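You operate a simulated robot arm through the tools that you are given. There is no shell and no other tool. Be economical: measure what you need, move in short steps, check, and stop when the job is done.

The job below is to be done with a simulated two-armed robot. You get a single attempt, and the scene is never put back.

TASK
Wipe up the spill on the grey bench top with the wipe and put it back.

The check looks at the end state, three seconds after you hand in, the way a careful person would. Anything else that was tipped, shoved, dropped, spilled or broken makes it a failure.

THE ROBOT
Two 7-joint arms with two-finger parallel grippers on one trunk, on a base that drives. Base frame: it is fixed to the floor where the robot stands at the start and does not move with it; the origin is under the middle of the robot, x ahead of it, y to its left, z up; the surface under the hand at the start is at about z = 0.85. Lengths are in m, angles in rad, forces in N, time in s.
The left shoulder is at the start at [0.05, 0.165, 1.13], the right one opposite. With the tool pointing down near the work surface each hand reaches from about 0.24 to 0.7 m from the robot's upright axis, wherever it stands, measured 20 degrees to its own side. Payload 3.91 kg a hand.
The tool frame of a hand sits at the grasp point between the pads (the TCP): z along the fingers, y along the line on which they close. The tips reach 0.03 m beyond it. The gripper opens to 0.11 m. The fingers are 0.02 m wide and 0.01 m thick; the gripper's body (0.048 by 0.112 m) begins 0.055 m behind the TCP.
Orientation is told as [roll, pitch, yaw] about the base's x, y, z axes, in that order, counted from this pose: with the fingers straight down and closing along the base's y, the tool's x points along the base's -x, its y along +y and its z along -z.

THE INTERFACE
- The arms move only by the tool servo_tool. It takes "left_series", "right_series" or both (then of equal length, played together; a hand with none holds still); each is a list of rows, each an object (a shift or turn left out is 0, a gripper value left out holds the last) with "dr": the turn, a rotation vector about the base's x, y, z in units of 6 degrees (1.0 is 6 degrees), a list of three; "linear": the shift along the base's x, y, z in units of 20 mm (1.0 is 20 mm), a list of three; "claw": the finger opening in m, from 0 to 0.11. In form: [{"dr": [ax, ay, az], "linear": [dx, dy, dz], "claw": claw}, ...]. A call has 1 to 20 rows; each row shifts and turns the commanded pose from where the row before left it. A call with a number of a shift or a turn outside -1 to 1 is refused whole. A row lasts 0.2 s, in which the tool goes at most 0.05 m and 0.15 rad; a call with a longer step from one row to the next is refused whole, and so is a gripper value outside its range. A pose out of reach is approached as far as the arm can. The call stops where the force on the tool passes 40 N (or 10 N more than at its start, if that is more) or the arm is blocked; 0.2 s more then pass. The fingers move at their own pace (about 0.045 m/s each) and stop on an object; they squeeze with about 43 N. The grip force told is the motor's: it shows also when the fingers shut on nothing. Time passes only in rows, and 0.2 s behind the last, so rows that do not move let the fingers close. It gives the time, the measured TCP pose, the force on the tool (base axes), the opening and the grip force at its end, in the units of the frame above (readings bear some noise), with the torque about the TCP (base axes, N m) and any sound that the robot's microphone picked up, and new pictures: "views" is both (left out), scene, wrist or none (wrist: the cameras of the hands that moved).
- Cameras (640 x 400 px; columns grow to the right, rows downward): "scene" is now at [0.1159, -0.0079, 1.321]; the picture's right is [-0.12, -0.99, 0.00], its down [-0.51, 0.06, -0.86] and it looks along [0.85, -0.10, -0.51] (base axes); focal length 253 px, centre (320, 200). "left" rides on the left gripper at [0.072, -0.017, -0.103] in its tool frame; the picture's right is [0.23, 0.97, 0.00], its down [-0.76, 0.18, -0.62] and it looks along [-0.61, 0.14, 0.78] (tool axes); focal length 222 px, centre (320, 200). "right" rides on the right gripper at [0.072, 0.017, -0.103] in its tool frame; the picture's right is [-0.23, 0.97, 0.00], its down [-0.76, -0.18, -0.62] and it looks along [-0.61, -0.14, 0.78] (tool axes); focal length 222 px, centre (320, 200). There is no depth. A picture from a camera that has moved, and an enlarged one, comes with that camera's place and axes in the base frame and with its lens. The place of the scene camera against the robot may be out by one fixed shift of up to 0.018 m in any direction.
- lift_body(by): slides the trunk up (or, below 0, down) by that many m; the arms and the scene camera ride with it, the base frame stays. It gives what a move gives, with no picture.
- steer(legs): drives the robot by 1 to 6 legs, each [ahead, left, turn to the left] in m, m and rad, along the robot's own axes; the way and the turn of a leg run together, so that a leg with both is an arc; at most 1.5 m and 3.142 rad a leg. The arms and the cameras ride along, it lands a little off, and it stops where it bumps. It gives what a move gives, and a new picture of the scene camera.
- aim_head(pan, tilt): turns the head with the scene camera to pan (to the left, within 1.396 rad either way) and tilt (down, from -0.506 to 1.204), counted from straight ahead of the robot. It gives what a move gives, and a new picture of the scene camera.
- enlarge(camera, box): a new picture of the part [left, top, right, bottom] of that camera's present view, enlarged. No time passes.
- finish_job(): hands the job in; it is judged then, once.

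Go step by step. Nothing tells you exact positions but the pictures and the camera data: compare them with the known pose of the tool, close in by small moves and look again before you grip or let go. The budget is 120 turns and 260 pictures, counting those below and the enlarged ones. Unless the task says otherwise, let go and move clear before handing in, and close with one line.

The tools are called after "Emit:" by a JSON object that holds its "fn" and its "kwargs". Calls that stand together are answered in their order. servo_tool: Moves the arms, as the interface text tells. Its arguments: {"type":"object","properties":{"left_series":{"type":"array"},"right_series":{"type":"array"},"views":{"type":"string","enum":["both","scene","wrist","none"]}},"required":[]} The other tools are called the same way: lift_body (by) slides the trunk up or down; steer (legs) drives the base; aim_head (pan, tilt) turns the head that bears the scene camera; enlarge (camera, box) takes an enlarged picture of a part of a camera's view; finish_job () hands the job in.

At the start:

```text
time: 0.0
left_tool_pos: [0.496, 0.0942, 1.0426]
left_ee_rot: [0.0, 0.001, -0.001]
left_contact_force: [0.1, 0.7, 0.0]
left_wrist_torque: [0.0, 0.0, 0.0]
left_width: 0.11
left_finger_force: 0.0
right_tool_pos: [0.4441, -0.3692, 1.032]
right_ee_rot: [0.0, -0.002, 0.001]
right_contact_force: [0.2, -0.6, -0.4]
right_wrist_torque: [0.03, 0.0, 0.01]
right_width: 0.1099
right_finger_force: 0.0
trunk travel left (down, up): [-0.35, 0.153]
robot x, y, heading: [0.0017, -0.0008, 0.003]
head pan, tilt: [-0.122, 0.539]
```

scene: 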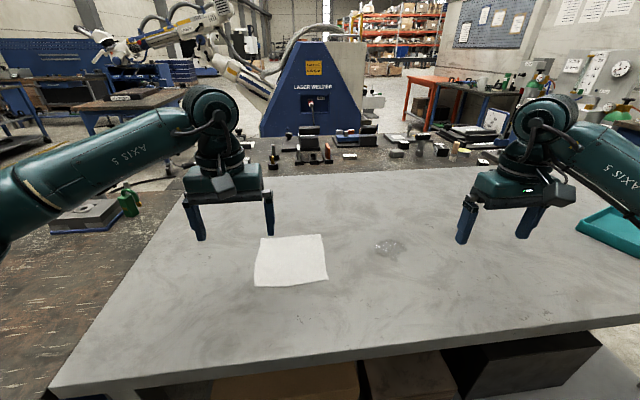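
right: 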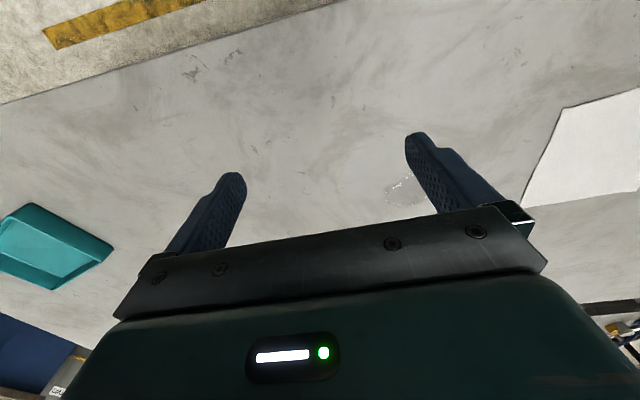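
left: 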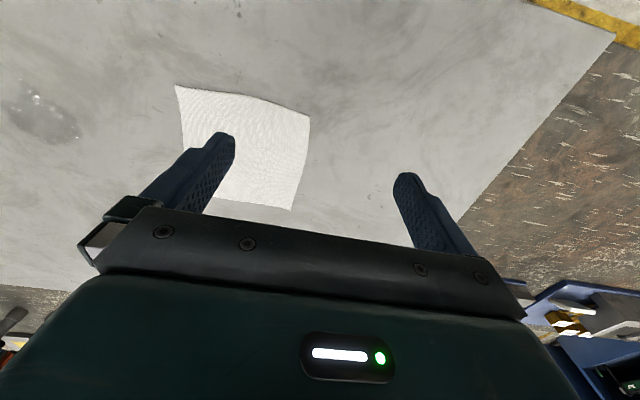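

The white wipe lies at about [0.60, 0.01] and is roughly 0.175 m square. The spill is at about [0.62, -0.26], and there is a teal tray to the far right. I'll look closer before moving.

Emit:
{"fn": "enlarge", "kwargs": {"camera": "scene", "box": [230, 210, 430, 310]}}

Emit:
{"fn": "enlarge", "kwargs": {"camera": "left", "box": [0, 60, 340, 240]}}

Emit:
{"fn": "aim_head", "kwargs": {"pan": -0.5, "tilt": 0.7}}

```text
3.20 times, centred on (330, 260) of scene
camera zoom: at [0.1159, -0.0079, 1.321], right [-0.12, -0.99, 0.0], down [-0.51, 0.06, -0.86], along [0.85, -0.1, -0.51], focal length 811 px, centre (288, 8)
```

zoom: 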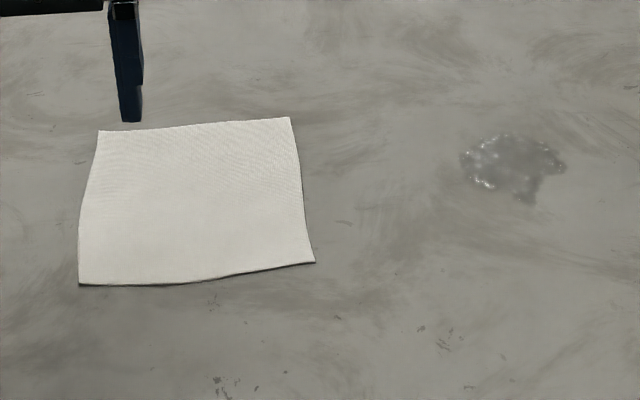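

```text
1.88 times, centred on (170, 150) of left
camera zoom: at [0.4222, 0.0773, 1.1463], right [-0.23, 0.97, 0.0], down [0.76, 0.18, 0.62], along [0.61, 0.14, -0.78], focal length 418 px, centre (602, 294)
```

zoom: 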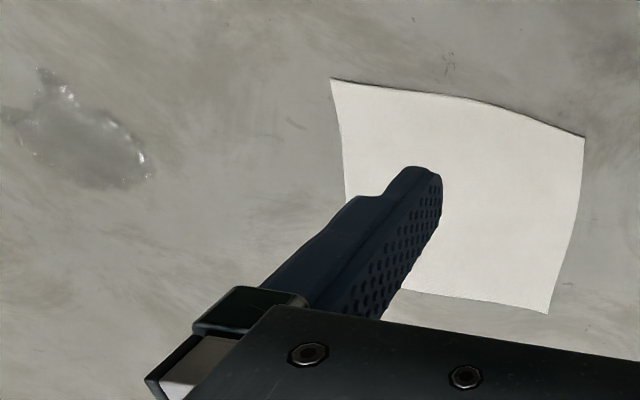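

```text
time: 0.8
left_tool_pos: [0.4948, 0.0928, 1.0425]
left_ee_rot: [0.0, 0.001, -0.001]
left_contact_force: [-0.9, 0.2, -0.2]
left_wrist_torque: [0.02, 0.0, 0.01]
left_width: 0.1102
left_finger_force: 0.1
right_tool_pos: [0.4429, -0.368, 1.0312]
right_ee_rot: [-0.001, -0.002, 0.003]
right_contact_force: [-0.2, -0.8, 0.4]
right_wrist_torque: [0.01, 0.0, 0.02]
right_width: 0.1099
right_finger_force: 0.1
trunk travel left (down, up): [-0.35, 0.153]
robot x, y, heading: [0.0001, -0.002, -0.0]
head pan, tilt: [-0.499, 0.7]
camera scene: at [0.1011, -0.0376, 1.3069], right [-0.48, -0.88, 0.0], down [-0.57, 0.31, -0.77], along [0.67, -0.37, -0.64], focal length 253 px, centre (320, 200)
```

scene: 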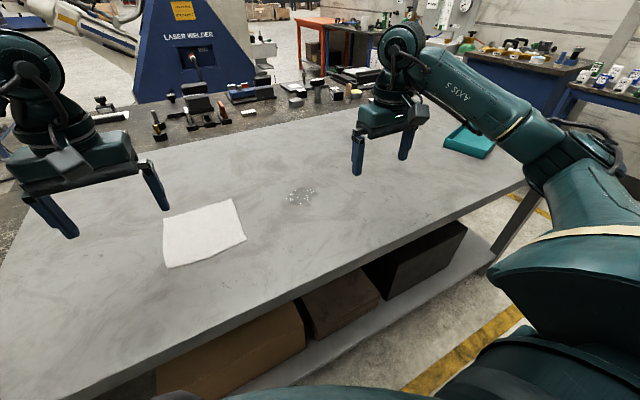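

The wipe lies flat, apparently as cloth. I'll check what the teal tray holds, since "put it back" could refer to it.

Emit:
{"fn": "enlarge", "kwargs": {"camera": "scene", "box": [420, 110, 520, 170]}}

Emit:
{"fn": "enlarge", "kwargs": {"camera": "right", "box": [0, 180, 160, 300]}}

```text
6.40 times, centred on (470, 140) of scene
camera zoom: at [0.1011, -0.0376, 1.3069], right [-0.48, -0.88, 0.0], down [-0.57, 0.31, -0.77], along [0.67, -0.37, -0.64], focal length 1622 px, centre (-640, 584)
```

zoom: 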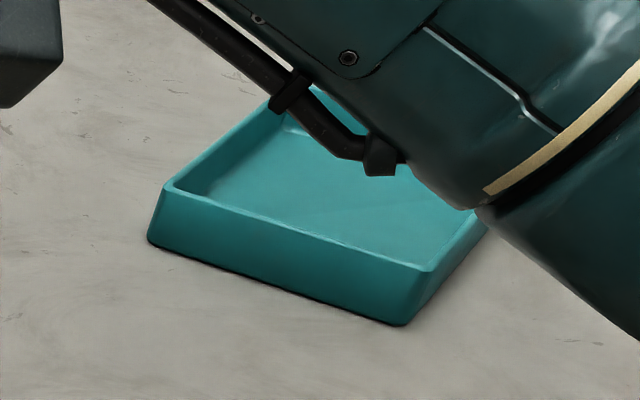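

```text
3.33 times, centred on (80, 240) of right
camera zoom: at [0.3706, -0.3527, 1.1335], right [0.23, 0.97, 0.0], down [0.76, -0.18, 0.62], along [0.61, -0.14, -0.78], focal length 740 px, centre (1120, 67)
```

zoom: 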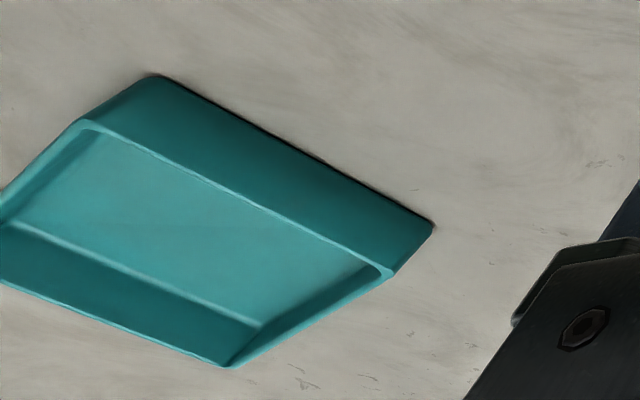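

The tray is empty, so I take "put it back" to mean the wipe's present spot. The right arm reaches both the wipe and the spill, so I'll move the left hand aside and bring the right over the wipe.

Emit:
{"fn": "servo_tool", "kwargs": {"left_series": [{"linear": [0, 1, 0.5]}, {"linear": [0, 1, 0.5]}, {"linear": [0, 1, 0.5]}, {"linear": [0, 1, 0.5]}, {"linear": [0, 1, 0.5]}, {"linear": [0, 1, 0.5]}, {"linear": [-0.5, 1, 0.5]}, {"linear": [-0.5, 1, 0.5]}, {"linear": [-0.5, 1, 0]}, {"linear": [-0.5, 1, 0]}, {}, {}, {}, {}, {}, {}, {}, {}], "right_series": [{"linear": [0, 0, 0]}, {"linear": [0, 0, 0]}, {"linear": [0, 0, 0]}, {"linear": [0.5, 1, 0]}, {"linear": [0.5, 1, 0]}, {"linear": [0.5, 1, 0]}, {"linear": [0.5, 1, 0]}, {"linear": [0.5, 1, 0]}, {"linear": [0.5, 1, 0]}, {"linear": [0.5, 1, 0]}, {"linear": [0.5, 1, 0]}, {"linear": [0.5, 1, 0]}, {"linear": [0.5, 1, 0]}, {"linear": [0.5, 1, 0]}, {"linear": [0.5, 1, 0]}, {"linear": [0.5, 1, 0]}, {"linear": [0.5, 1, 0]}, {"linear": [0.5, 1, 0]}]}}

Emit:
{"fn": "aim_head", "kwargs": {"pan": -0.12, "tilt": 0.75}}

```text
time: 4.7
left_tool_pos: [0.4543, 0.2941, 1.1226]
left_ee_rot: [0.0, -0.001, 0.0]
left_contact_force: [-0.1, 0.1, -0.1]
left_wrist_torque: [-0.02, -0.02, -0.01]
left_width: 0.1098
left_finger_force: 0.1
right_tool_pos: [0.5929, -0.069, 1.0321]
right_ee_rot: [0.0, -0.002, 0.002]
right_contact_force: [0.6, 0.3, -1.4]
right_wrist_torque: [0.02, 0.0, -0.02]
right_width: 0.1099
right_finger_force: 0.2
trunk travel left (down, up): [-0.35, 0.153]
robot x, y, heading: [0.0, 0.001, 0.001]
head pan, tilt: [-0.499, 0.7]
camera scene: at [0.1011, -0.0372, 1.3069], right [-0.48, -0.88, 0.0], down [-0.57, 0.31, -0.77], along [0.67, -0.37, -0.64], focal length 253 px, centre (320, 200)
camera right: at [0.521, -0.0527, 1.1334], right [0.23, 0.97, 0.0], down [0.76, -0.18, 0.62], along [0.61, -0.14, -0.78], focal length 222 px, centre (320, 200)
camera left: at [0.3821, 0.2769, 1.226], right [-0.23, 0.97, 0.0], down [0.76, 0.18, 0.62], along [0.61, 0.14, -0.78], focal length 222 px, centre (320, 200)
```

scene: 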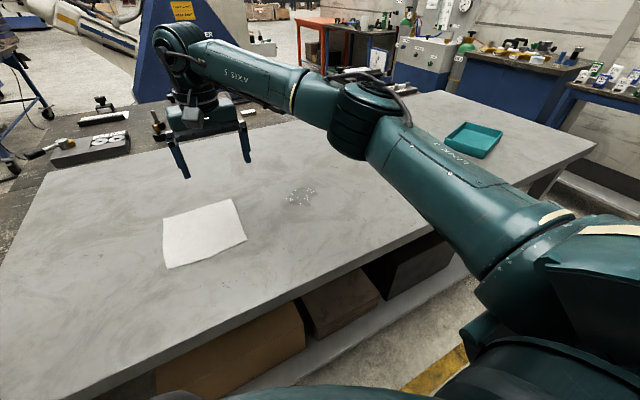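
right: 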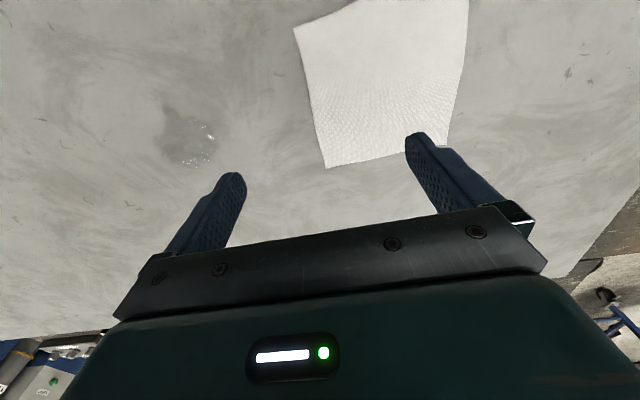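
left: 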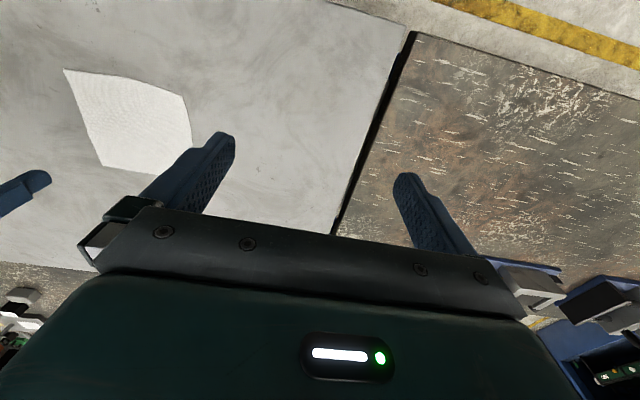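

```text
time: 5.5
left_tool_pos: [0.4554, 0.2933, 1.1229]
left_ee_rot: [0.0, -0.001, 0.001]
left_contact_force: [0.0, -0.6, 0.2]
left_wrist_torque: [0.0, -0.03, -0.01]
left_width: 0.1099
left_finger_force: 0.1
right_tool_pos: [0.5937, -0.0693, 1.0307]
right_ee_rot: [0.0, -0.003, 0.001]
right_contact_force: [0.0, 0.6, -0.7]
right_wrist_torque: [-0.01, 0.0, -0.04]
right_width: 0.1101
right_finger_force: 0.0
trunk travel left (down, up): [-0.35, 0.153]
robot x, y, heading: [-0.0019, 0.0004, -0.001]
head pan, tilt: [-0.12, 0.75]
camera scene: at [0.1088, -0.007, 1.3026], right [-0.12, -0.99, 0.0], down [-0.68, 0.08, -0.73], along [0.73, -0.09, -0.68], focal length 253 px, centre (320, 200)
```

scene: 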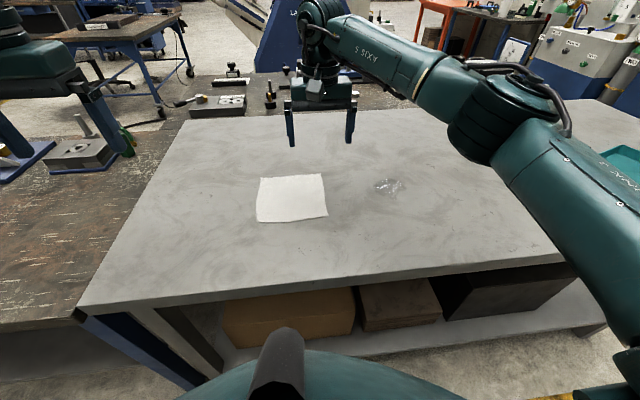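

From the wrist camera, the wipe spans x 0.52–0.69 and y -0.08–0.09, centred near [0.603, 0.003]. The spill is at about [0.60, -0.25]. I'll go over the wipe's centre, narrow the fingers and descend.

Emit:
{"fn": "servo_tool", "kwargs": {"right_series": [{"linear": [0.5, 1, 0], "claw": 0.05}, {"linear": [0, 1, 0]}, {"linear": [0, 1, 0]}, {"linear": [0, 0.6, 0]}, {"linear": [0, 0, -1]}, {"linear": [0, 0, -1]}, {"linear": [0, 0, -1]}, {"linear": [0, 0, -1]}, {"linear": [0, 0, -1]}, {"linear": [0, 0, -1]}, {"linear": [0, 0, -0.2]}, {}]}}

```text
time: 8.1
left_tool_pos: [0.4552, 0.2935, 1.1238]
left_ee_rot: [0.001, -0.001, 0.001]
left_contact_force: [-0.7, -0.1, 0.7]
left_wrist_torque: [0.0, 0.0, 0.0]
left_width: 0.1098
left_finger_force: 0.0
right_tool_pos: [0.6031, 0.0037, 0.9054]
right_ee_rot: [0.0, -0.003, 0.0]
right_contact_force: [0.6, 0.0, -0.6]
right_wrist_torque: [0.01, 0.0, 0.02]
right_width: 0.0501
right_finger_force: 0.0
trunk travel left (down, up): [-0.35, 0.153]
robot x, y, heading: [0.0022, 0.0009, -0.003]
head pan, tilt: [-0.12, 0.75]
camera scene: at [0.1088, -0.007, 1.3026], right [-0.12, -0.99, 0.0], down [-0.68, 0.08, -0.73], along [0.73, -0.09, -0.68], focal length 253 px, centre (320, 200)
camera right: at [0.5307, 0.0192, 1.0091], right [0.23, 0.97, 0.0], down [0.76, -0.18, 0.62], along [0.61, -0.14, -0.78], focal length 222 px, centre (320, 200)
```

scene: 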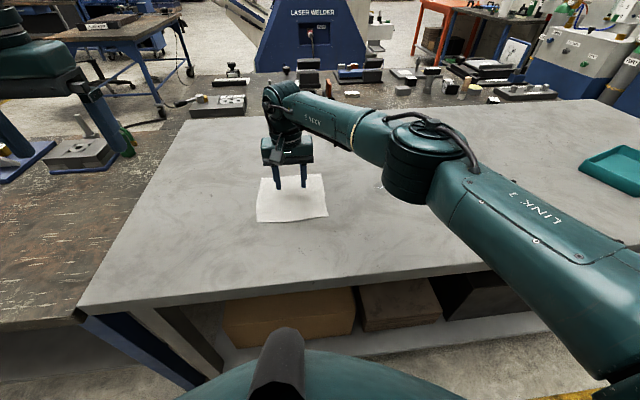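
right: 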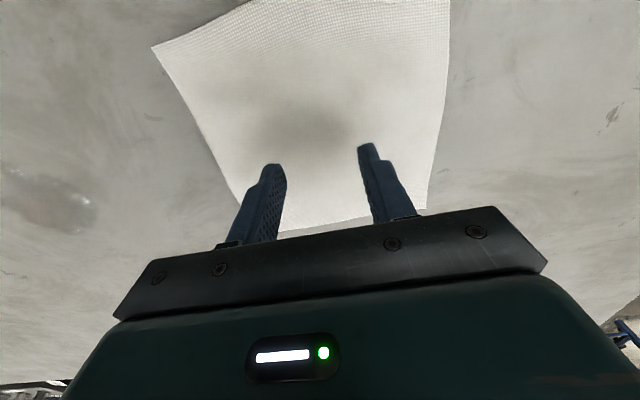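

The fingers are over the middle of the wipe, with the tips about 25 mm above it. I'll lower them in small steps until I feel contact.

Emit:
{"fn": "servo_tool", "kwargs": {"right_series": [{"linear": [0, 0, -0.4]}, {"linear": [0, 0, -0.3]}, {"linear": [0, 0, -0.15]}, {"linear": [0, 0, -0.1]}, {"linear": [0, 0, -0.1]}, {}], "views": "wrist"}}

```text
time: 9.5
left_tool_pos: [0.4544, 0.2929, 1.1237]
left_ee_rot: [0.0, 0.0, -0.001]
left_contact_force: [0.5, 0.3, 0.1]
left_wrist_torque: [-0.03, 0.0, -0.04]
left_width: 0.1101
left_finger_force: 0.1
right_tool_pos: [0.6033, 0.0027, 0.8862]
right_ee_rot: [0.001, -0.001, 0.0]
right_contact_force: [0.6, -1.1, 0.6]
right_wrist_torque: [0.0, 0.04, 0.0]
right_width: 0.0498
right_finger_force: 0.0
trunk travel left (down, up): [-0.35, 0.153]
robot x, y, heading: [0.0017, -0.0041, 0.003]
head pan, tilt: [-0.12, 0.75]
camera right: at [0.5306, 0.0199, 0.9881], right [0.23, 0.97, 0.0], down [0.76, -0.18, 0.62], along [0.61, -0.14, -0.78], focal length 222 px, centre (320, 200)
```

right: 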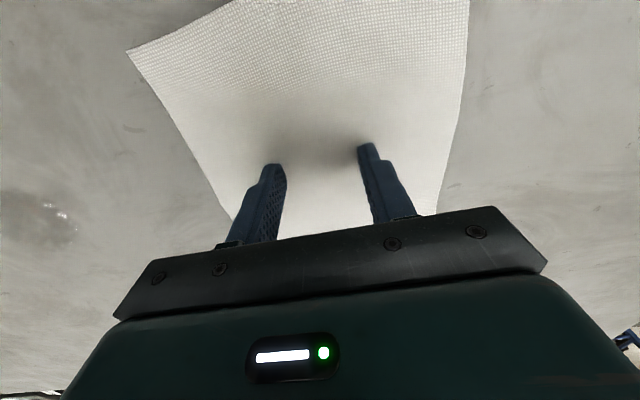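

Emit:
{"fn": "servo_tool", "kwargs": {"right_series": [{"linear": [0, 0, -0.1]}, {"linear": [0, 0, -0.1]}, {"linear": [0, 0, -0.1]}, {}], "views": "wrist"}}

```text
time: 10.5
left_tool_pos: [0.4541, 0.2932, 1.1232]
left_ee_rot: [-0.001, 0.0, 0.0]
left_contact_force: [-0.3, 0.2, 0.4]
left_wrist_torque: [0.03, 0.0, -0.02]
left_width: 0.1099
left_finger_force: 0.0
right_tool_pos: [0.6024, 0.0037, 0.8808]
right_ee_rot: [0.001, -0.002, -0.001]
right_contact_force: [0.1, -0.8, 4.0]
right_wrist_torque: [-0.08, -0.02, -0.01]
right_width: 0.0498
right_finger_force: 0.1
trunk travel left (down, up): [-0.35, 0.153]
robot x, y, heading: [-0.0006, 0.0016, 0.004]
head pan, tilt: [-0.12, 0.75]
camera right: at [0.5303, 0.0197, 0.9836], right [0.23, 0.97, 0.0], down [0.76, -0.18, 0.62], along [0.61, -0.14, -0.78], focal length 222 px, centre (320, 200)
```

right: 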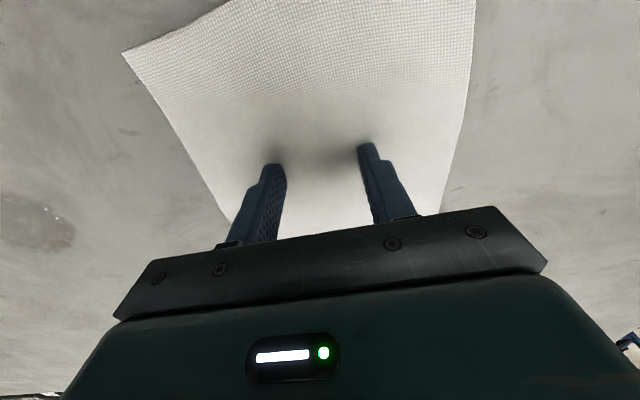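

Light contact at 4 N. I'll close the fingers to pinch a fold of the wipe.

Emit:
{"fn": "servo_tool", "kwargs": {"right_series": [{"linear": [0, 0, -0.1], "claw": 0.03}, {"claw": 0.01}, {"claw": 0}, {}, {}, {}], "views": "both"}}

```text
time: 11.9
left_tool_pos: [0.4534, 0.2935, 1.1245]
left_ee_rot: [0.0, -0.002, 0.0]
left_contact_force: [-0.2, -0.3, 0.4]
left_wrist_torque: [0.01, 0.03, -0.01]
left_width: 0.1098
left_finger_force: 0.0
right_tool_pos: [0.6023, 0.0041, 0.8816]
right_ee_rot: [0.003, -0.007, 0.0]
right_contact_force: [1.2, -0.5, 22.9]
right_wrist_torque: [-0.05, -0.08, 0.0]
right_width: 0.0026
right_finger_force: 41.9
trunk travel left (down, up): [-0.35, 0.153]
robot x, y, heading: [0.0008, 0.0029, 0.0]
head pan, tilt: [-0.12, 0.75]
camera scene: at [0.1068, -0.007, 1.3029], right [-0.12, -0.99, 0.0], down [-0.68, 0.08, -0.73], along [0.73, -0.09, -0.68], focal length 253 px, centre (320, 200)
camera right: at [0.5296, 0.0196, 0.9832], right [0.23, 0.97, 0.0], down [0.76, -0.18, 0.63], along [0.61, -0.14, -0.78], focal length 222 px, centre (320, 200)
```

scene: 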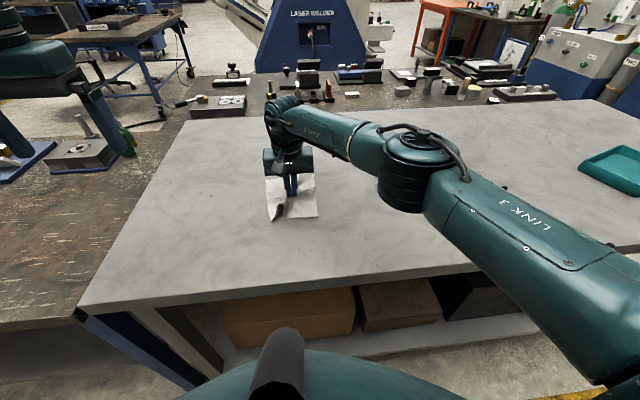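
right: 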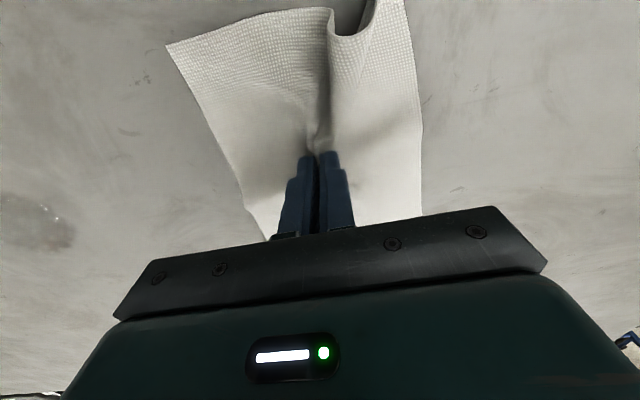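

The wipe is pinched in a fold. I'll ease the pressure and drag it toward the spill.

Emit:
{"fn": "servo_tool", "kwargs": {"right_series": [{"linear": [0, 0, 0.15]}, {"linear": [0, -0.8, 0]}, {"linear": [0, -0.8, 0]}, {"linear": [0, -0.8, 0]}, {"linear": [0, -0.8, 0]}, {"linear": [0, -0.8, 0]}, {"linear": [0, -0.8, 0]}, {"linear": [0, -0.8, 0]}, {"linear": [0, -0.8, 0]}, {}]}}

```text
time: 14.1
left_tool_pos: [0.455, 0.2934, 1.1225]
left_ee_rot: [-0.001, -0.001, -0.001]
left_contact_force: [0.7, 0.4, 0.0]
left_wrist_torque: [0.03, 0.0, -0.02]
left_width: 0.1101
left_finger_force: 0.1
right_tool_pos: [0.6041, -0.1252, 0.8819]
right_ee_rot: [-0.001, 0.001, 0.002]
right_contact_force: [-0.3, 0.0, 3.1]
right_wrist_torque: [0.05, 0.0, 0.0]
right_width: 0.0028
right_finger_force: 43.0
trunk travel left (down, up): [-0.35, 0.153]
robot x, y, heading: [0.0002, 0.0019, 0.001]
head pan, tilt: [-0.12, 0.75]
camera scene: at [0.1085, -0.0069, 1.3026], right [-0.12, -0.99, 0.0], down [-0.68, 0.08, -0.73], along [0.73, -0.09, -0.68], focal length 253 px, centre (320, 200)
camera right: at [0.5302, -0.1089, 0.9838], right [0.23, 0.97, 0.0], down [0.76, -0.18, 0.62], along [0.61, -0.14, -0.78], focal length 222 px, centre (320, 200)
```

scene: 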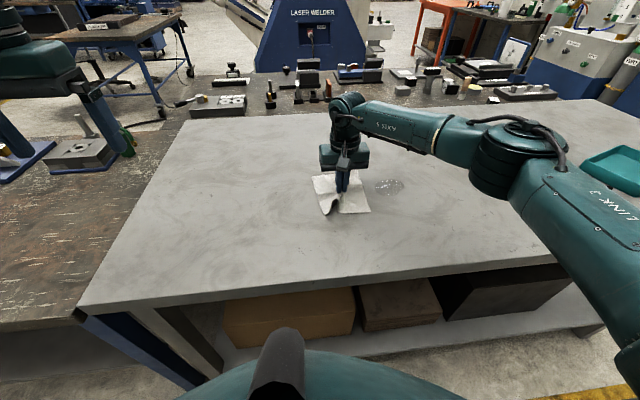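
right: 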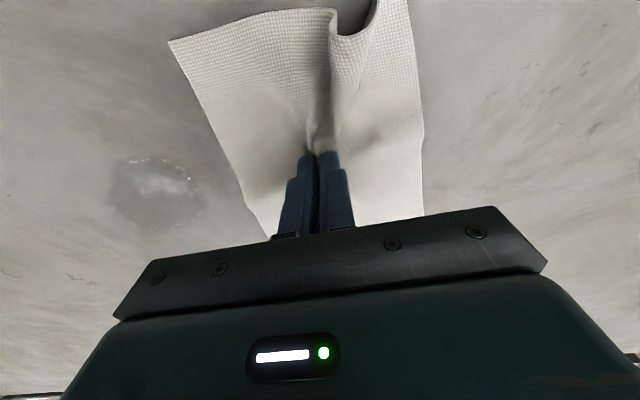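

The wipe follows cleanly, and the spill is centred at about [0.60, -0.252], roughly ±0.04 m. I'll drag over and past it with light pressure.

Emit:
{"fn": "servo_tool", "kwargs": {"right_series": [{"linear": [0, -0.8, -0.05]}, {"linear": [0, -0.8, 0]}, {"linear": [0, -0.8, 0]}, {"linear": [0, -0.8, 0]}, {"linear": [0, -0.8, 0]}, {"linear": [0, -0.8, 0]}, {"linear": [0, -0.8, 0]}, {"linear": [0, -0.8, 0]}, {"linear": [0, -0.8, 0]}, {"linear": [0, -0.8, 0]}, {"linear": [0, -0.8, 0]}, {}]}}

```text
time: 16.7
left_tool_pos: [0.4541, 0.2935, 1.1233]
left_ee_rot: [-0.002, -0.002, 0.0]
left_contact_force: [-0.3, 0.3, -0.7]
left_wrist_torque: [0.0, 0.0, 0.02]
left_width: 0.1101
left_finger_force: 0.1
right_tool_pos: [0.6021, -0.3001, 0.8817]
right_ee_rot: [0.0, -0.002, 0.0]
right_contact_force: [-0.4, 4.3, 14.3]
right_wrist_torque: [0.15, -0.03, 0.0]
right_width: 0.0028
right_finger_force: 42.5
trunk travel left (down, up): [-0.35, 0.153]
robot x, y, heading: [-0.0004, 0.0033, 0.003]
head pan, tilt: [-0.12, 0.75]
camera scene: at [0.1074, -0.0059, 1.3028], right [-0.12, -0.99, 0.0], down [-0.68, 0.08, -0.73], along [0.73, -0.09, -0.68], focal length 253 px, centre (320, 200)
camera right: at [0.5297, -0.2831, 0.9834], right [0.23, 0.97, 0.0], down [0.76, -0.18, 0.63], along [0.61, -0.14, -0.78], focal length 222 px, centre (320, 200)
```

scene: 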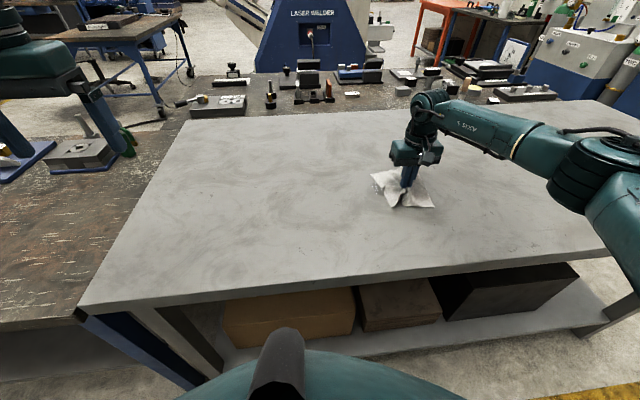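
right: 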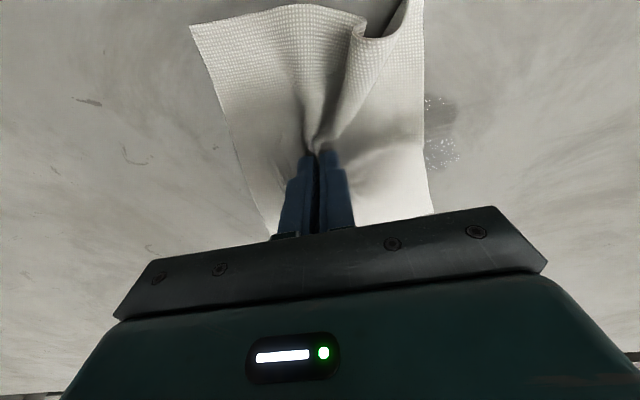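

The finger track cleared a strip, with residue either side of it. I'll raster across the spill: nearer strips first, then farther ones.

Emit:
{"fn": "servo_tool", "kwargs": {"right_series": [{"linear": [-1, 0, 0]}, {"linear": [0, 1, 0]}, {"linear": [0, 1, 0]}, {"linear": [0, 1, 0]}, {"linear": [0, 1, 0]}, {"linear": [0, 1, 0]}, {"linear": [-0.8, 0, 0]}, {"linear": [0, -1, 0]}, {"linear": [0, -1, 0]}, {"linear": [0, -1, 0]}, {"linear": [0, -1, 0]}, {"linear": [0, -1, 0]}, {"linear": [-0.6, 0, 0]}, {"linear": [0, 1, 0]}, {"linear": [0, 1, 0]}, {"linear": [0, 1, 0]}, {"linear": [0, 1, 0]}, {"linear": [0, 1, 0]}, {}]}}

Emit:
{"fn": "servo_tool", "kwargs": {"right_series": [{"linear": [1, 0, 0]}, {"linear": [1, 0, 0]}, {"linear": [1, 0, 0]}, {"linear": [0.4, 0, 0]}, {"linear": [0, -1, 0]}, {"linear": [0, -1, 0]}, {"linear": [0, -1, 0]}, {"linear": [0, -1, 0]}, {"linear": [0, -1, 0]}, {"linear": [0.8, 0, 0]}, {"linear": [0, 1, 0]}, {"linear": [0, 1, 0]}, {"linear": [0, 1, 0]}, {"linear": [0, 1, 0]}, {"linear": [0, 1, 0]}, {"linear": [0, 1, 0]}, {"linear": [0, 1, 0]}, {}]}}

```text
time: 20.7
left_tool_pos: [0.4545, 0.2932, 1.1224]
left_ee_rot: [0.0, 0.0, -0.001]
left_contact_force: [0.8, 0.5, 0.4]
left_wrist_torque: [-0.01, 0.04, 0.02]
left_width: 0.1099
left_finger_force: 0.1
right_tool_pos: [0.5542, -0.2014, 0.8811]
right_ee_rot: [0.003, 0.0, 0.002]
right_contact_force: [-0.2, -1.9, 7.8]
right_wrist_torque: [-0.04, -0.04, 0.03]
right_width: 0.0025
right_finger_force: 42.7
trunk travel left (down, up): [-0.35, 0.153]
robot x, y, heading: [-0.0026, -0.0004, -0.002]
head pan, tilt: [-0.12, 0.75]
camera scene: at [0.108, -0.0068, 1.3027], right [-0.12, -0.99, 0.0], down [-0.68, 0.08, -0.73], along [0.73, -0.09, -0.68], focal length 253 px, centre (320, 200)
camera right: at [0.4813, -0.1844, 0.9837], right [0.23, 0.97, 0.0], down [0.76, -0.18, 0.62], along [0.61, -0.14, -0.78], focal length 222 px, centre (320, 200)
```

scene: 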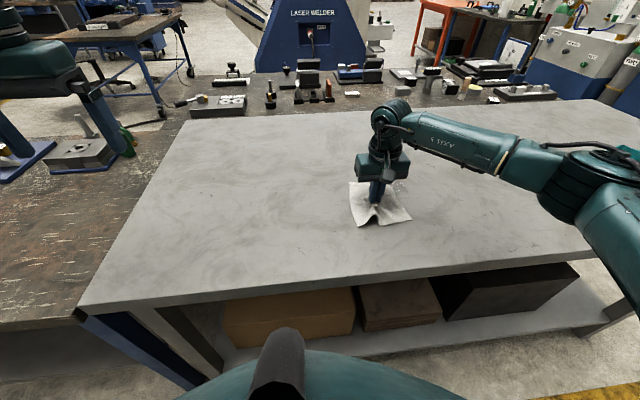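
right: 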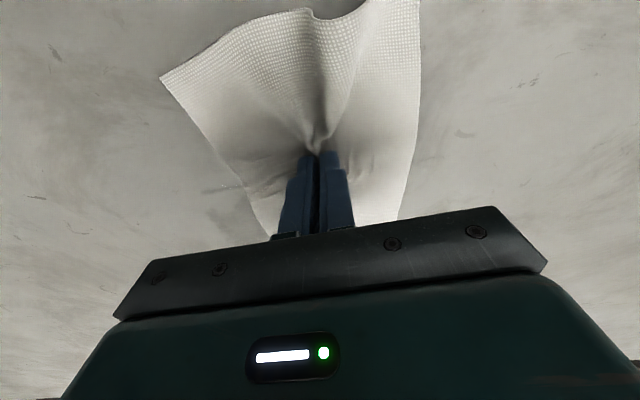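

```text
time: 24.5
left_tool_pos: [0.4539, 0.2929, 1.1233]
left_ee_rot: [-0.001, -0.001, 0.001]
left_contact_force: [-0.7, -0.1, -0.3]
left_wrist_torque: [-0.03, 0.02, 0.03]
left_width: 0.11
left_finger_force: 0.1
right_tool_pos: [0.6376, -0.1604, 0.8821]
right_ee_rot: [0.003, -0.003, -0.001]
right_contact_force: [-0.1, -3.4, 16.0]
right_wrist_torque: [-0.13, -0.06, 0.04]
right_width: 0.0026
right_finger_force: 42.7
trunk travel left (down, up): [-0.35, 0.153]
robot x, y, heading: [0.002, -0.0018, -0.0]
head pan, tilt: [-0.12, 0.75]
camera scene: at [0.1071, -0.0069, 1.3029], right [-0.12, -0.99, 0.0], down [-0.68, 0.08, -0.73], along [0.73, -0.09, -0.68], focal length 253 px, centre (320, 200)
camera right: at [0.5646, -0.1437, 0.9836], right [0.23, 0.97, 0.0], down [0.76, -0.18, 0.63], along [0.61, -0.14, -0.78], focal length 222 px, centre (320, 200)
```

scene: 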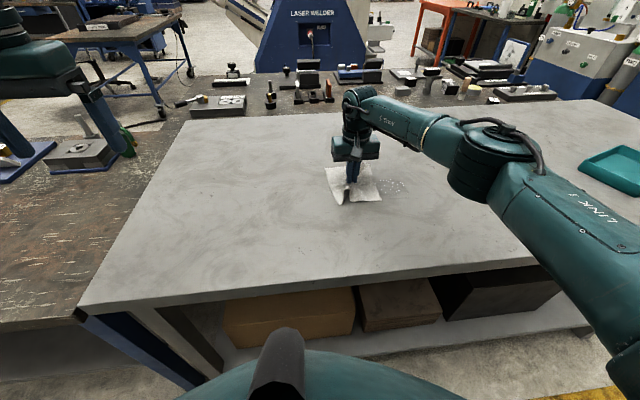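
right: 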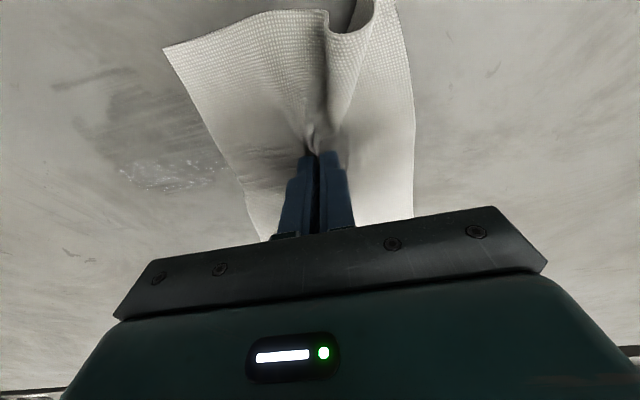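

Emit:
{"fn": "enlarge", "kwargs": {"camera": "right", "box": [40, 60, 260, 240]}}

Emit:
{"fn": "enlarge", "kwargs": {"camera": "scene", "box": [300, 140, 460, 240]}}

```text
2.22 times, centred on (150, 150) of right
camera zoom: at [0.5646, -0.1437, 0.9836], right [0.23, 0.97, 0.0], down [0.76, -0.18, 0.63], along [0.61, -0.14, -0.78], focal length 494 px, centre (698, 311)
```

zoom: 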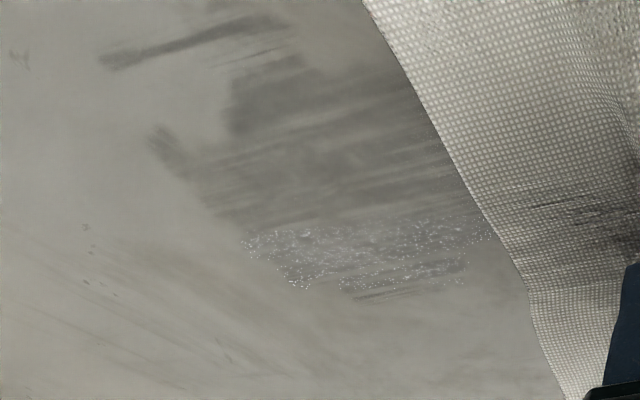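

```text
4.00 times, centred on (380, 190) of scene
camera zoom: at [0.1071, -0.0069, 1.3029], right [-0.12, -0.99, 0.0], down [-0.68, 0.08, -0.73], along [0.73, -0.09, -0.68], focal length 1014 px, centre (80, 240)
```

zoom: 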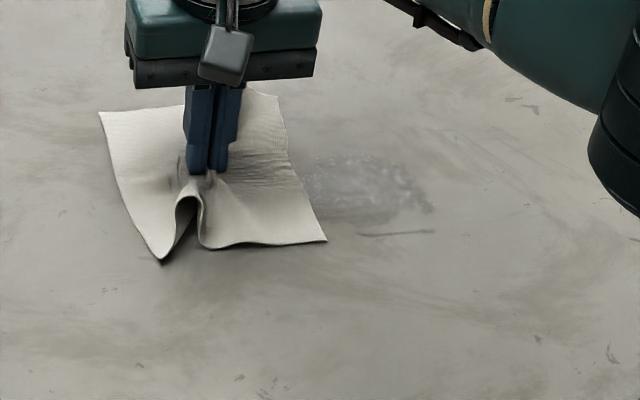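

Most of the spill is thinned but a film remains at about x 0.56–0.64, y -0.30 to -0.20, strongest at x≈0.62. I'll press slightly harder and run a denser raster.

Emit:
{"fn": "servo_tool", "kwargs": {"right_series": [{"linear": [0.2, -1, -0.03]}, {"linear": [0, -1, 0]}, {"linear": [0, -1, 0]}, {"linear": [0, -1, 0]}, {"linear": [0, -1, 0]}, {"linear": [0, -1, 0]}, {"linear": [0, -1, 0]}, {"linear": [0, -1, 0]}, {"linear": [-0.5, 0, 0]}, {"linear": [0, 1, 0]}, {"linear": [0, 1, 0]}, {"linear": [0, 1, 0]}, {"linear": [0, 1, 0]}, {"linear": [0, 1, 0]}, {"linear": [0, 1, 0]}, {"linear": [-0.5, 0, 0]}, {}], "views": "none"}}

Emit:
{"fn": "servo_tool", "kwargs": {"right_series": [{"linear": [0, -1, 0]}, {"linear": [0, -1, 0]}, {"linear": [0, -1, 0]}, {"linear": [0, -1, 0]}, {"linear": [0, -1, 0]}, {"linear": [0, -1, 0]}, {"linear": [-0.5, 0, 0]}, {"linear": [0, 1, 0]}, {"linear": [0, 1, 0]}, {"linear": [0, 1, 0]}, {"linear": [0, 1, 0]}, {"linear": [0, 1, 0]}, {"linear": [0, 1, 0]}, {"linear": [-0.5, 0, 0]}], "views": "none"}}

Emit:
{"fn": "servo_tool", "kwargs": {"right_series": [{"linear": [0, -1, 0]}, {"linear": [0, -1, 0]}, {"linear": [0, -1, 0]}, {"linear": [0, -1, 0]}, {"linear": [0, -1, 0]}, {"linear": [0, -1, 0]}, {"linear": [-0.5, 0, 0]}, {"linear": [0, 1, 0]}, {"linear": [0, 1, 0]}, {"linear": [0, 1, 0]}, {"linear": [0, 1, 0]}, {"linear": [0, 1, 0]}, {"linear": [0, 1, 0]}, {"linear": [0, 1, 0]}, {"linear": [0, 1, 0]}, {}], "views": "both"}}

Emit:
{"fn": "enlarge", "kwargs": {"camera": "right", "box": [40, 60, 260, 240]}}

```text
time: 28.1
left_tool_pos: [0.4537, 0.294, 1.1235]
left_ee_rot: [-0.003, -0.003, 0.0]
left_contact_force: [0.8, 0.0, -0.1]
left_wrist_torque: [0.02, -0.03, 0.0]
left_width: 0.1102
left_finger_force: 0.1
right_tool_pos: [0.6218, -0.1887, 0.881]
right_ee_rot: [0.004, -0.005, 0.003]
right_contact_force: [4.6, 2.7, 19.0]
right_wrist_torque: [0.09, -0.2, -0.01]
right_width: 0.0024
right_finger_force: 42.6
right hand out of reach, approached as far as the arm can: row 8
trunk travel left (down, up): [-0.35, 0.153]
robot x, y, heading: [-0.0005, -0.0015, -0.001]
head pan, tilt: [-0.12, 0.75]
```

```text
time: 31.1
left_tool_pos: [0.4537, 0.2935, 1.1234]
left_ee_rot: [0.002, -0.001, 0.002]
left_contact_force: [0.2, -0.3, 0.1]
left_wrist_torque: [-0.01, 0.03, 0.0]
left_width: 0.1099
left_finger_force: 0.1
right_tool_pos: [0.6006, -0.1869, 0.8816]
right_ee_rot: [0.004, -0.005, 0.004]
right_contact_force: [4.8, 0.6, 16.5]
right_wrist_torque: [0.06, -0.23, -0.01]
right_width: 0.0025
right_finger_force: 42.1
trunk travel left (down, up): [-0.35, 0.153]
robot x, y, heading: [-0.0023, -0.0036, 0.003]
head pan, tilt: [-0.12, 0.75]
```

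```text
time: 34.5
left_tool_pos: [0.4534, 0.2935, 1.1238]
left_ee_rot: [-0.001, -0.002, 0.0]
left_contact_force: [1.1, -0.6, -0.2]
left_wrist_torque: [-0.04, -0.01, 0.01]
left_width: 0.1102
left_finger_force: 0.1
right_tool_pos: [0.5904, -0.1499, 0.882]
right_ee_rot: [0.003, -0.005, 0.001]
right_contact_force: [-0.6, -5.6, 21.6]
right_wrist_torque: [-0.17, -0.05, -0.01]
right_width: 0.0027
right_finger_force: 42.8
trunk travel left (down, up): [-0.35, 0.153]
robot x, y, heading: [0.0014, -0.0024, 0.001]
head pan, tilt: [-0.12, 0.75]
camera scene: at [0.1067, -0.0069, 1.3029], right [-0.12, -0.99, 0.0], down [-0.68, 0.08, -0.73], along [0.73, -0.09, -0.68], focal length 253 px, centre (320, 200)
camera right: at [0.5173, -0.1337, 0.9838], right [0.23, 0.97, 0.0], down [0.76, -0.18, 0.63], along [0.61, -0.14, -0.78], focal length 222 px, centre (320, 200)
```

scene: 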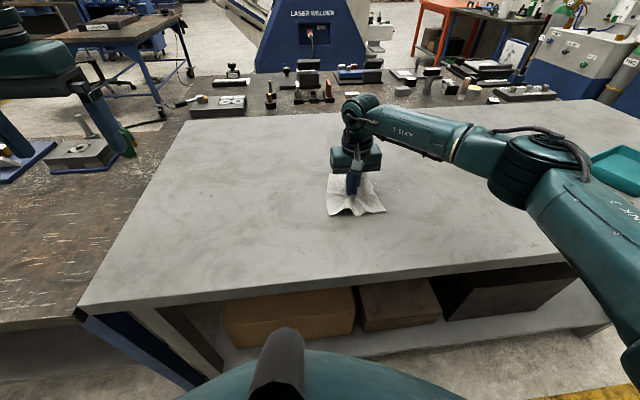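
right: 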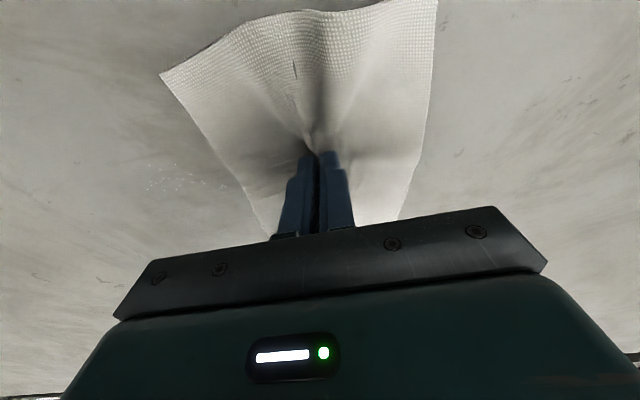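

```text
2.22 times, centred on (150, 150) of right
camera zoom: at [0.5173, -0.1337, 0.9838], right [0.23, 0.97, 0.0], down [0.76, -0.18, 0.63], along [0.61, -0.14, -0.78], focal length 494 px, centre (698, 311)
```

zoom: 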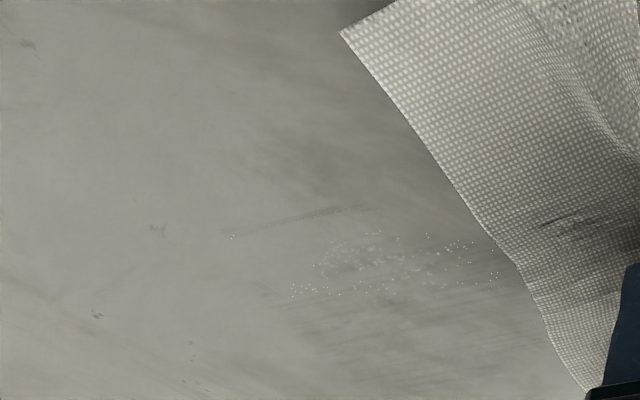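

Nearly gone: sparse dots remain around [0.58, -0.25] and a streak around [0.56, -0.27]. I'll run more passes there.

Emit:
{"fn": "servo_tool", "kwargs": {"right_series": [{"linear": [-0.25, -1, 0]}, {"linear": [0, -1, 0]}, {"linear": [0, -1, 0]}, {"linear": [0, -1, 0]}, {"linear": [0, -1, 0]}, {"linear": [0, -1, 0]}, {"linear": [0, -1, 0]}, {"linear": [0, -1, 0]}, {"linear": [-0.4, 0, 0]}, {"linear": [0, 1, 0]}, {"linear": [0, 1, 0]}, {"linear": [0, 1, 0]}, {"linear": [0, 1, 0]}, {"linear": [0, 1, 0]}, {"linear": [0, 1, 0]}, {"linear": [-0.4, 0, 0]}, {}], "views": "none"}}

Emit:
{"fn": "servo_tool", "kwargs": {"right_series": [{"linear": [0, -1, 0]}, {"linear": [0, -1, 0]}, {"linear": [0, -1, 0]}, {"linear": [0, -1, 0]}, {"linear": [0, -1, 0]}, {"linear": [0, -1, 0]}, {"linear": [-0.4, 0, 0]}, {"linear": [0, 1, 0]}, {"linear": [0, 1, 0]}, {"linear": [0, 1, 0]}, {"linear": [0, 1, 0]}, {"linear": [0, 1, 0]}, {"linear": [0, 1, 0]}, {"linear": [-0.4, 0, 0]}], "views": "none"}}

Emit:
{"fn": "servo_tool", "kwargs": {"right_series": [{"linear": [0, -1, 0]}, {"linear": [0, -1, 0]}, {"linear": [0, -1, 0]}, {"linear": [0, -1, 0]}, {"linear": [0, -1, 0]}, {"linear": [0, -1, 0]}, {"linear": [0, -1, 0]}, {"linear": [0.8, 0, 0]}, {"linear": [0.8, 0, 0]}, {"linear": [0, 1, 0]}, {"linear": [0, 1, 0]}, {"linear": [0, 1, 0]}, {"linear": [0, 1, 0]}, {"linear": [0, 1, 0]}, {"linear": [0, 1, 0]}, {"linear": [0, 1, 0]}, {"linear": [0, 1, 0]}, {"linear": [0, 1, 0]}, {}], "views": "both"}}

Emit:
{"fn": "enlarge", "kwargs": {"camera": "right", "box": [40, 60, 260, 240]}}

Emit:
{"fn": "enlarge", "kwargs": {"camera": "scene", "box": [320, 140, 480, 240]}}

```text
time: 38.1
left_tool_pos: [0.4542, 0.2951, 1.1245]
left_ee_rot: [0.003, -0.001, 0.0]
left_contact_force: [0.7, 0.3, -0.4]
left_wrist_torque: [-0.01, 0.0, -0.02]
left_width: 0.1102
left_finger_force: 0.0
right_tool_pos: [0.5717, -0.1881, 0.8818]
right_ee_rot: [0.003, -0.004, 0.003]
right_contact_force: [4.6, 3.0, 18.8]
right_wrist_torque: [0.09, -0.21, 0.03]
right_width: 0.0028
right_finger_force: 43.0
trunk travel left (down, up): [-0.35, 0.153]
robot x, y, heading: [-0.0008, -0.0009, -0.001]
head pan, tilt: [-0.12, 0.75]
```

```text
time: 41.1
left_tool_pos: [0.4535, 0.2929, 1.1228]
left_ee_rot: [0.001, -0.002, 0.002]
left_contact_force: [-0.3, 0.6, 0.3]
left_wrist_torque: [0.02, -0.02, -0.01]
left_width: 0.11
left_finger_force: 0.1
right_tool_pos: [0.5564, -0.187, 0.8821]
right_ee_rot: [0.005, -0.005, 0.004]
right_contact_force: [4.9, 1.0, 19.5]
right_wrist_torque: [0.0, -0.24, 0.01]
right_width: 0.0025
right_finger_force: 42.1
trunk travel left (down, up): [-0.35, 0.153]
robot x, y, heading: [-0.0026, -0.0018, 0.001]
head pan, tilt: [-0.12, 0.75]
```

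```text
time: 45.1
left_tool_pos: [0.4537, 0.293, 1.1231]
left_ee_rot: [0.001, -0.002, -0.001]
left_contact_force: [-0.9, 0.0, 0.7]
left_wrist_torque: [0.02, -0.01, -0.01]
left_width: 0.11
left_finger_force: 0.0
right_tool_pos: [0.5859, -0.1492, 0.8822]
right_ee_rot: [0.001, -0.004, 0.0]
right_contact_force: [-1.0, -4.1, 17.9]
right_wrist_torque: [-0.15, -0.08, 0.0]
right_width: 0.0025
right_finger_force: 43.2
trunk travel left (down, up): [-0.35, 0.153]
robot x, y, heading: [-0.0036, 0.0012, -0.003]
head pan, tilt: [-0.12, 0.75]
camera scene: at [0.107, -0.0069, 1.3028], right [-0.12, -0.99, 0.0], down [-0.68, 0.08, -0.73], along [0.73, -0.09, -0.68], focal length 253 px, centre (320, 200)
camera right: at [0.5133, -0.1329, 0.9842], right [0.23, 0.97, 0.0], down [0.76, -0.18, 0.63], along [0.61, -0.14, -0.78], focal length 222 px, centre (320, 200)
```

scene: 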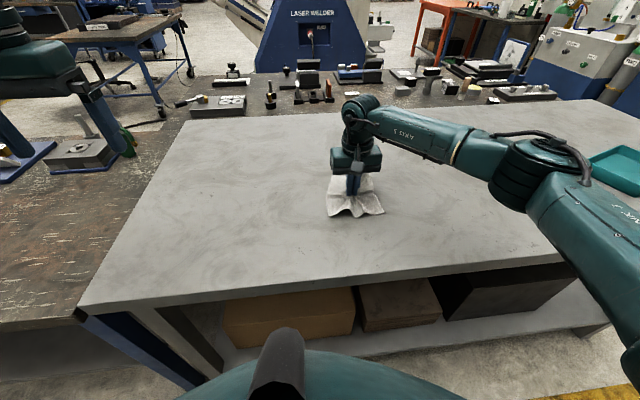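
right: 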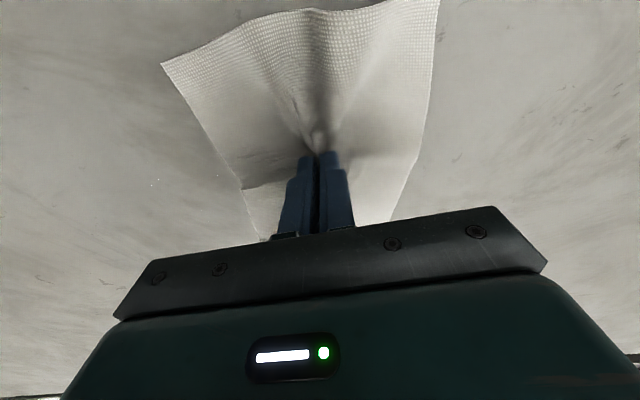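

```text
2.22 times, centred on (150, 150) of right
camera zoom: at [0.5133, -0.1329, 0.9842], right [0.23, 0.97, 0.0], down [0.76, -0.18, 0.63], along [0.61, -0.14, -0.78], focal length 494 px, centre (698, 311)
```

zoom: 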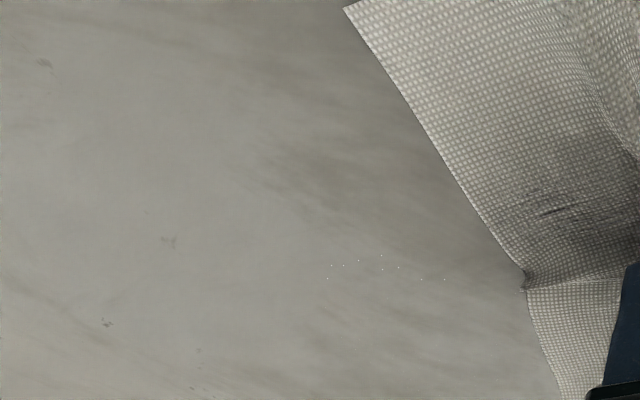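

```text
4.00 times, centred on (400, 190) of scene
camera zoom: at [0.107, -0.0069, 1.3028], right [-0.12, -0.99, 0.0], down [-0.68, 0.08, -0.73], along [0.73, -0.09, -0.68], focal length 1014 px, centre (0, 240)
```

zoom: 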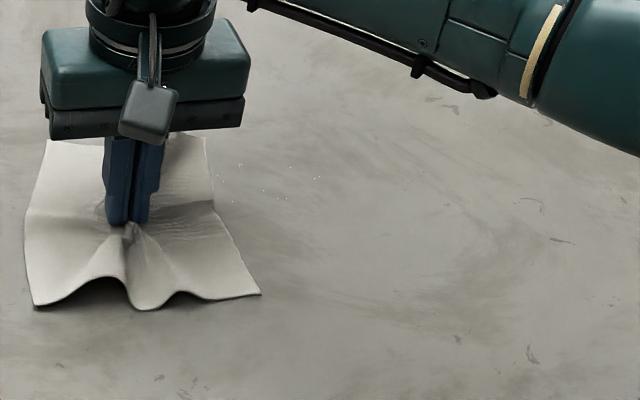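

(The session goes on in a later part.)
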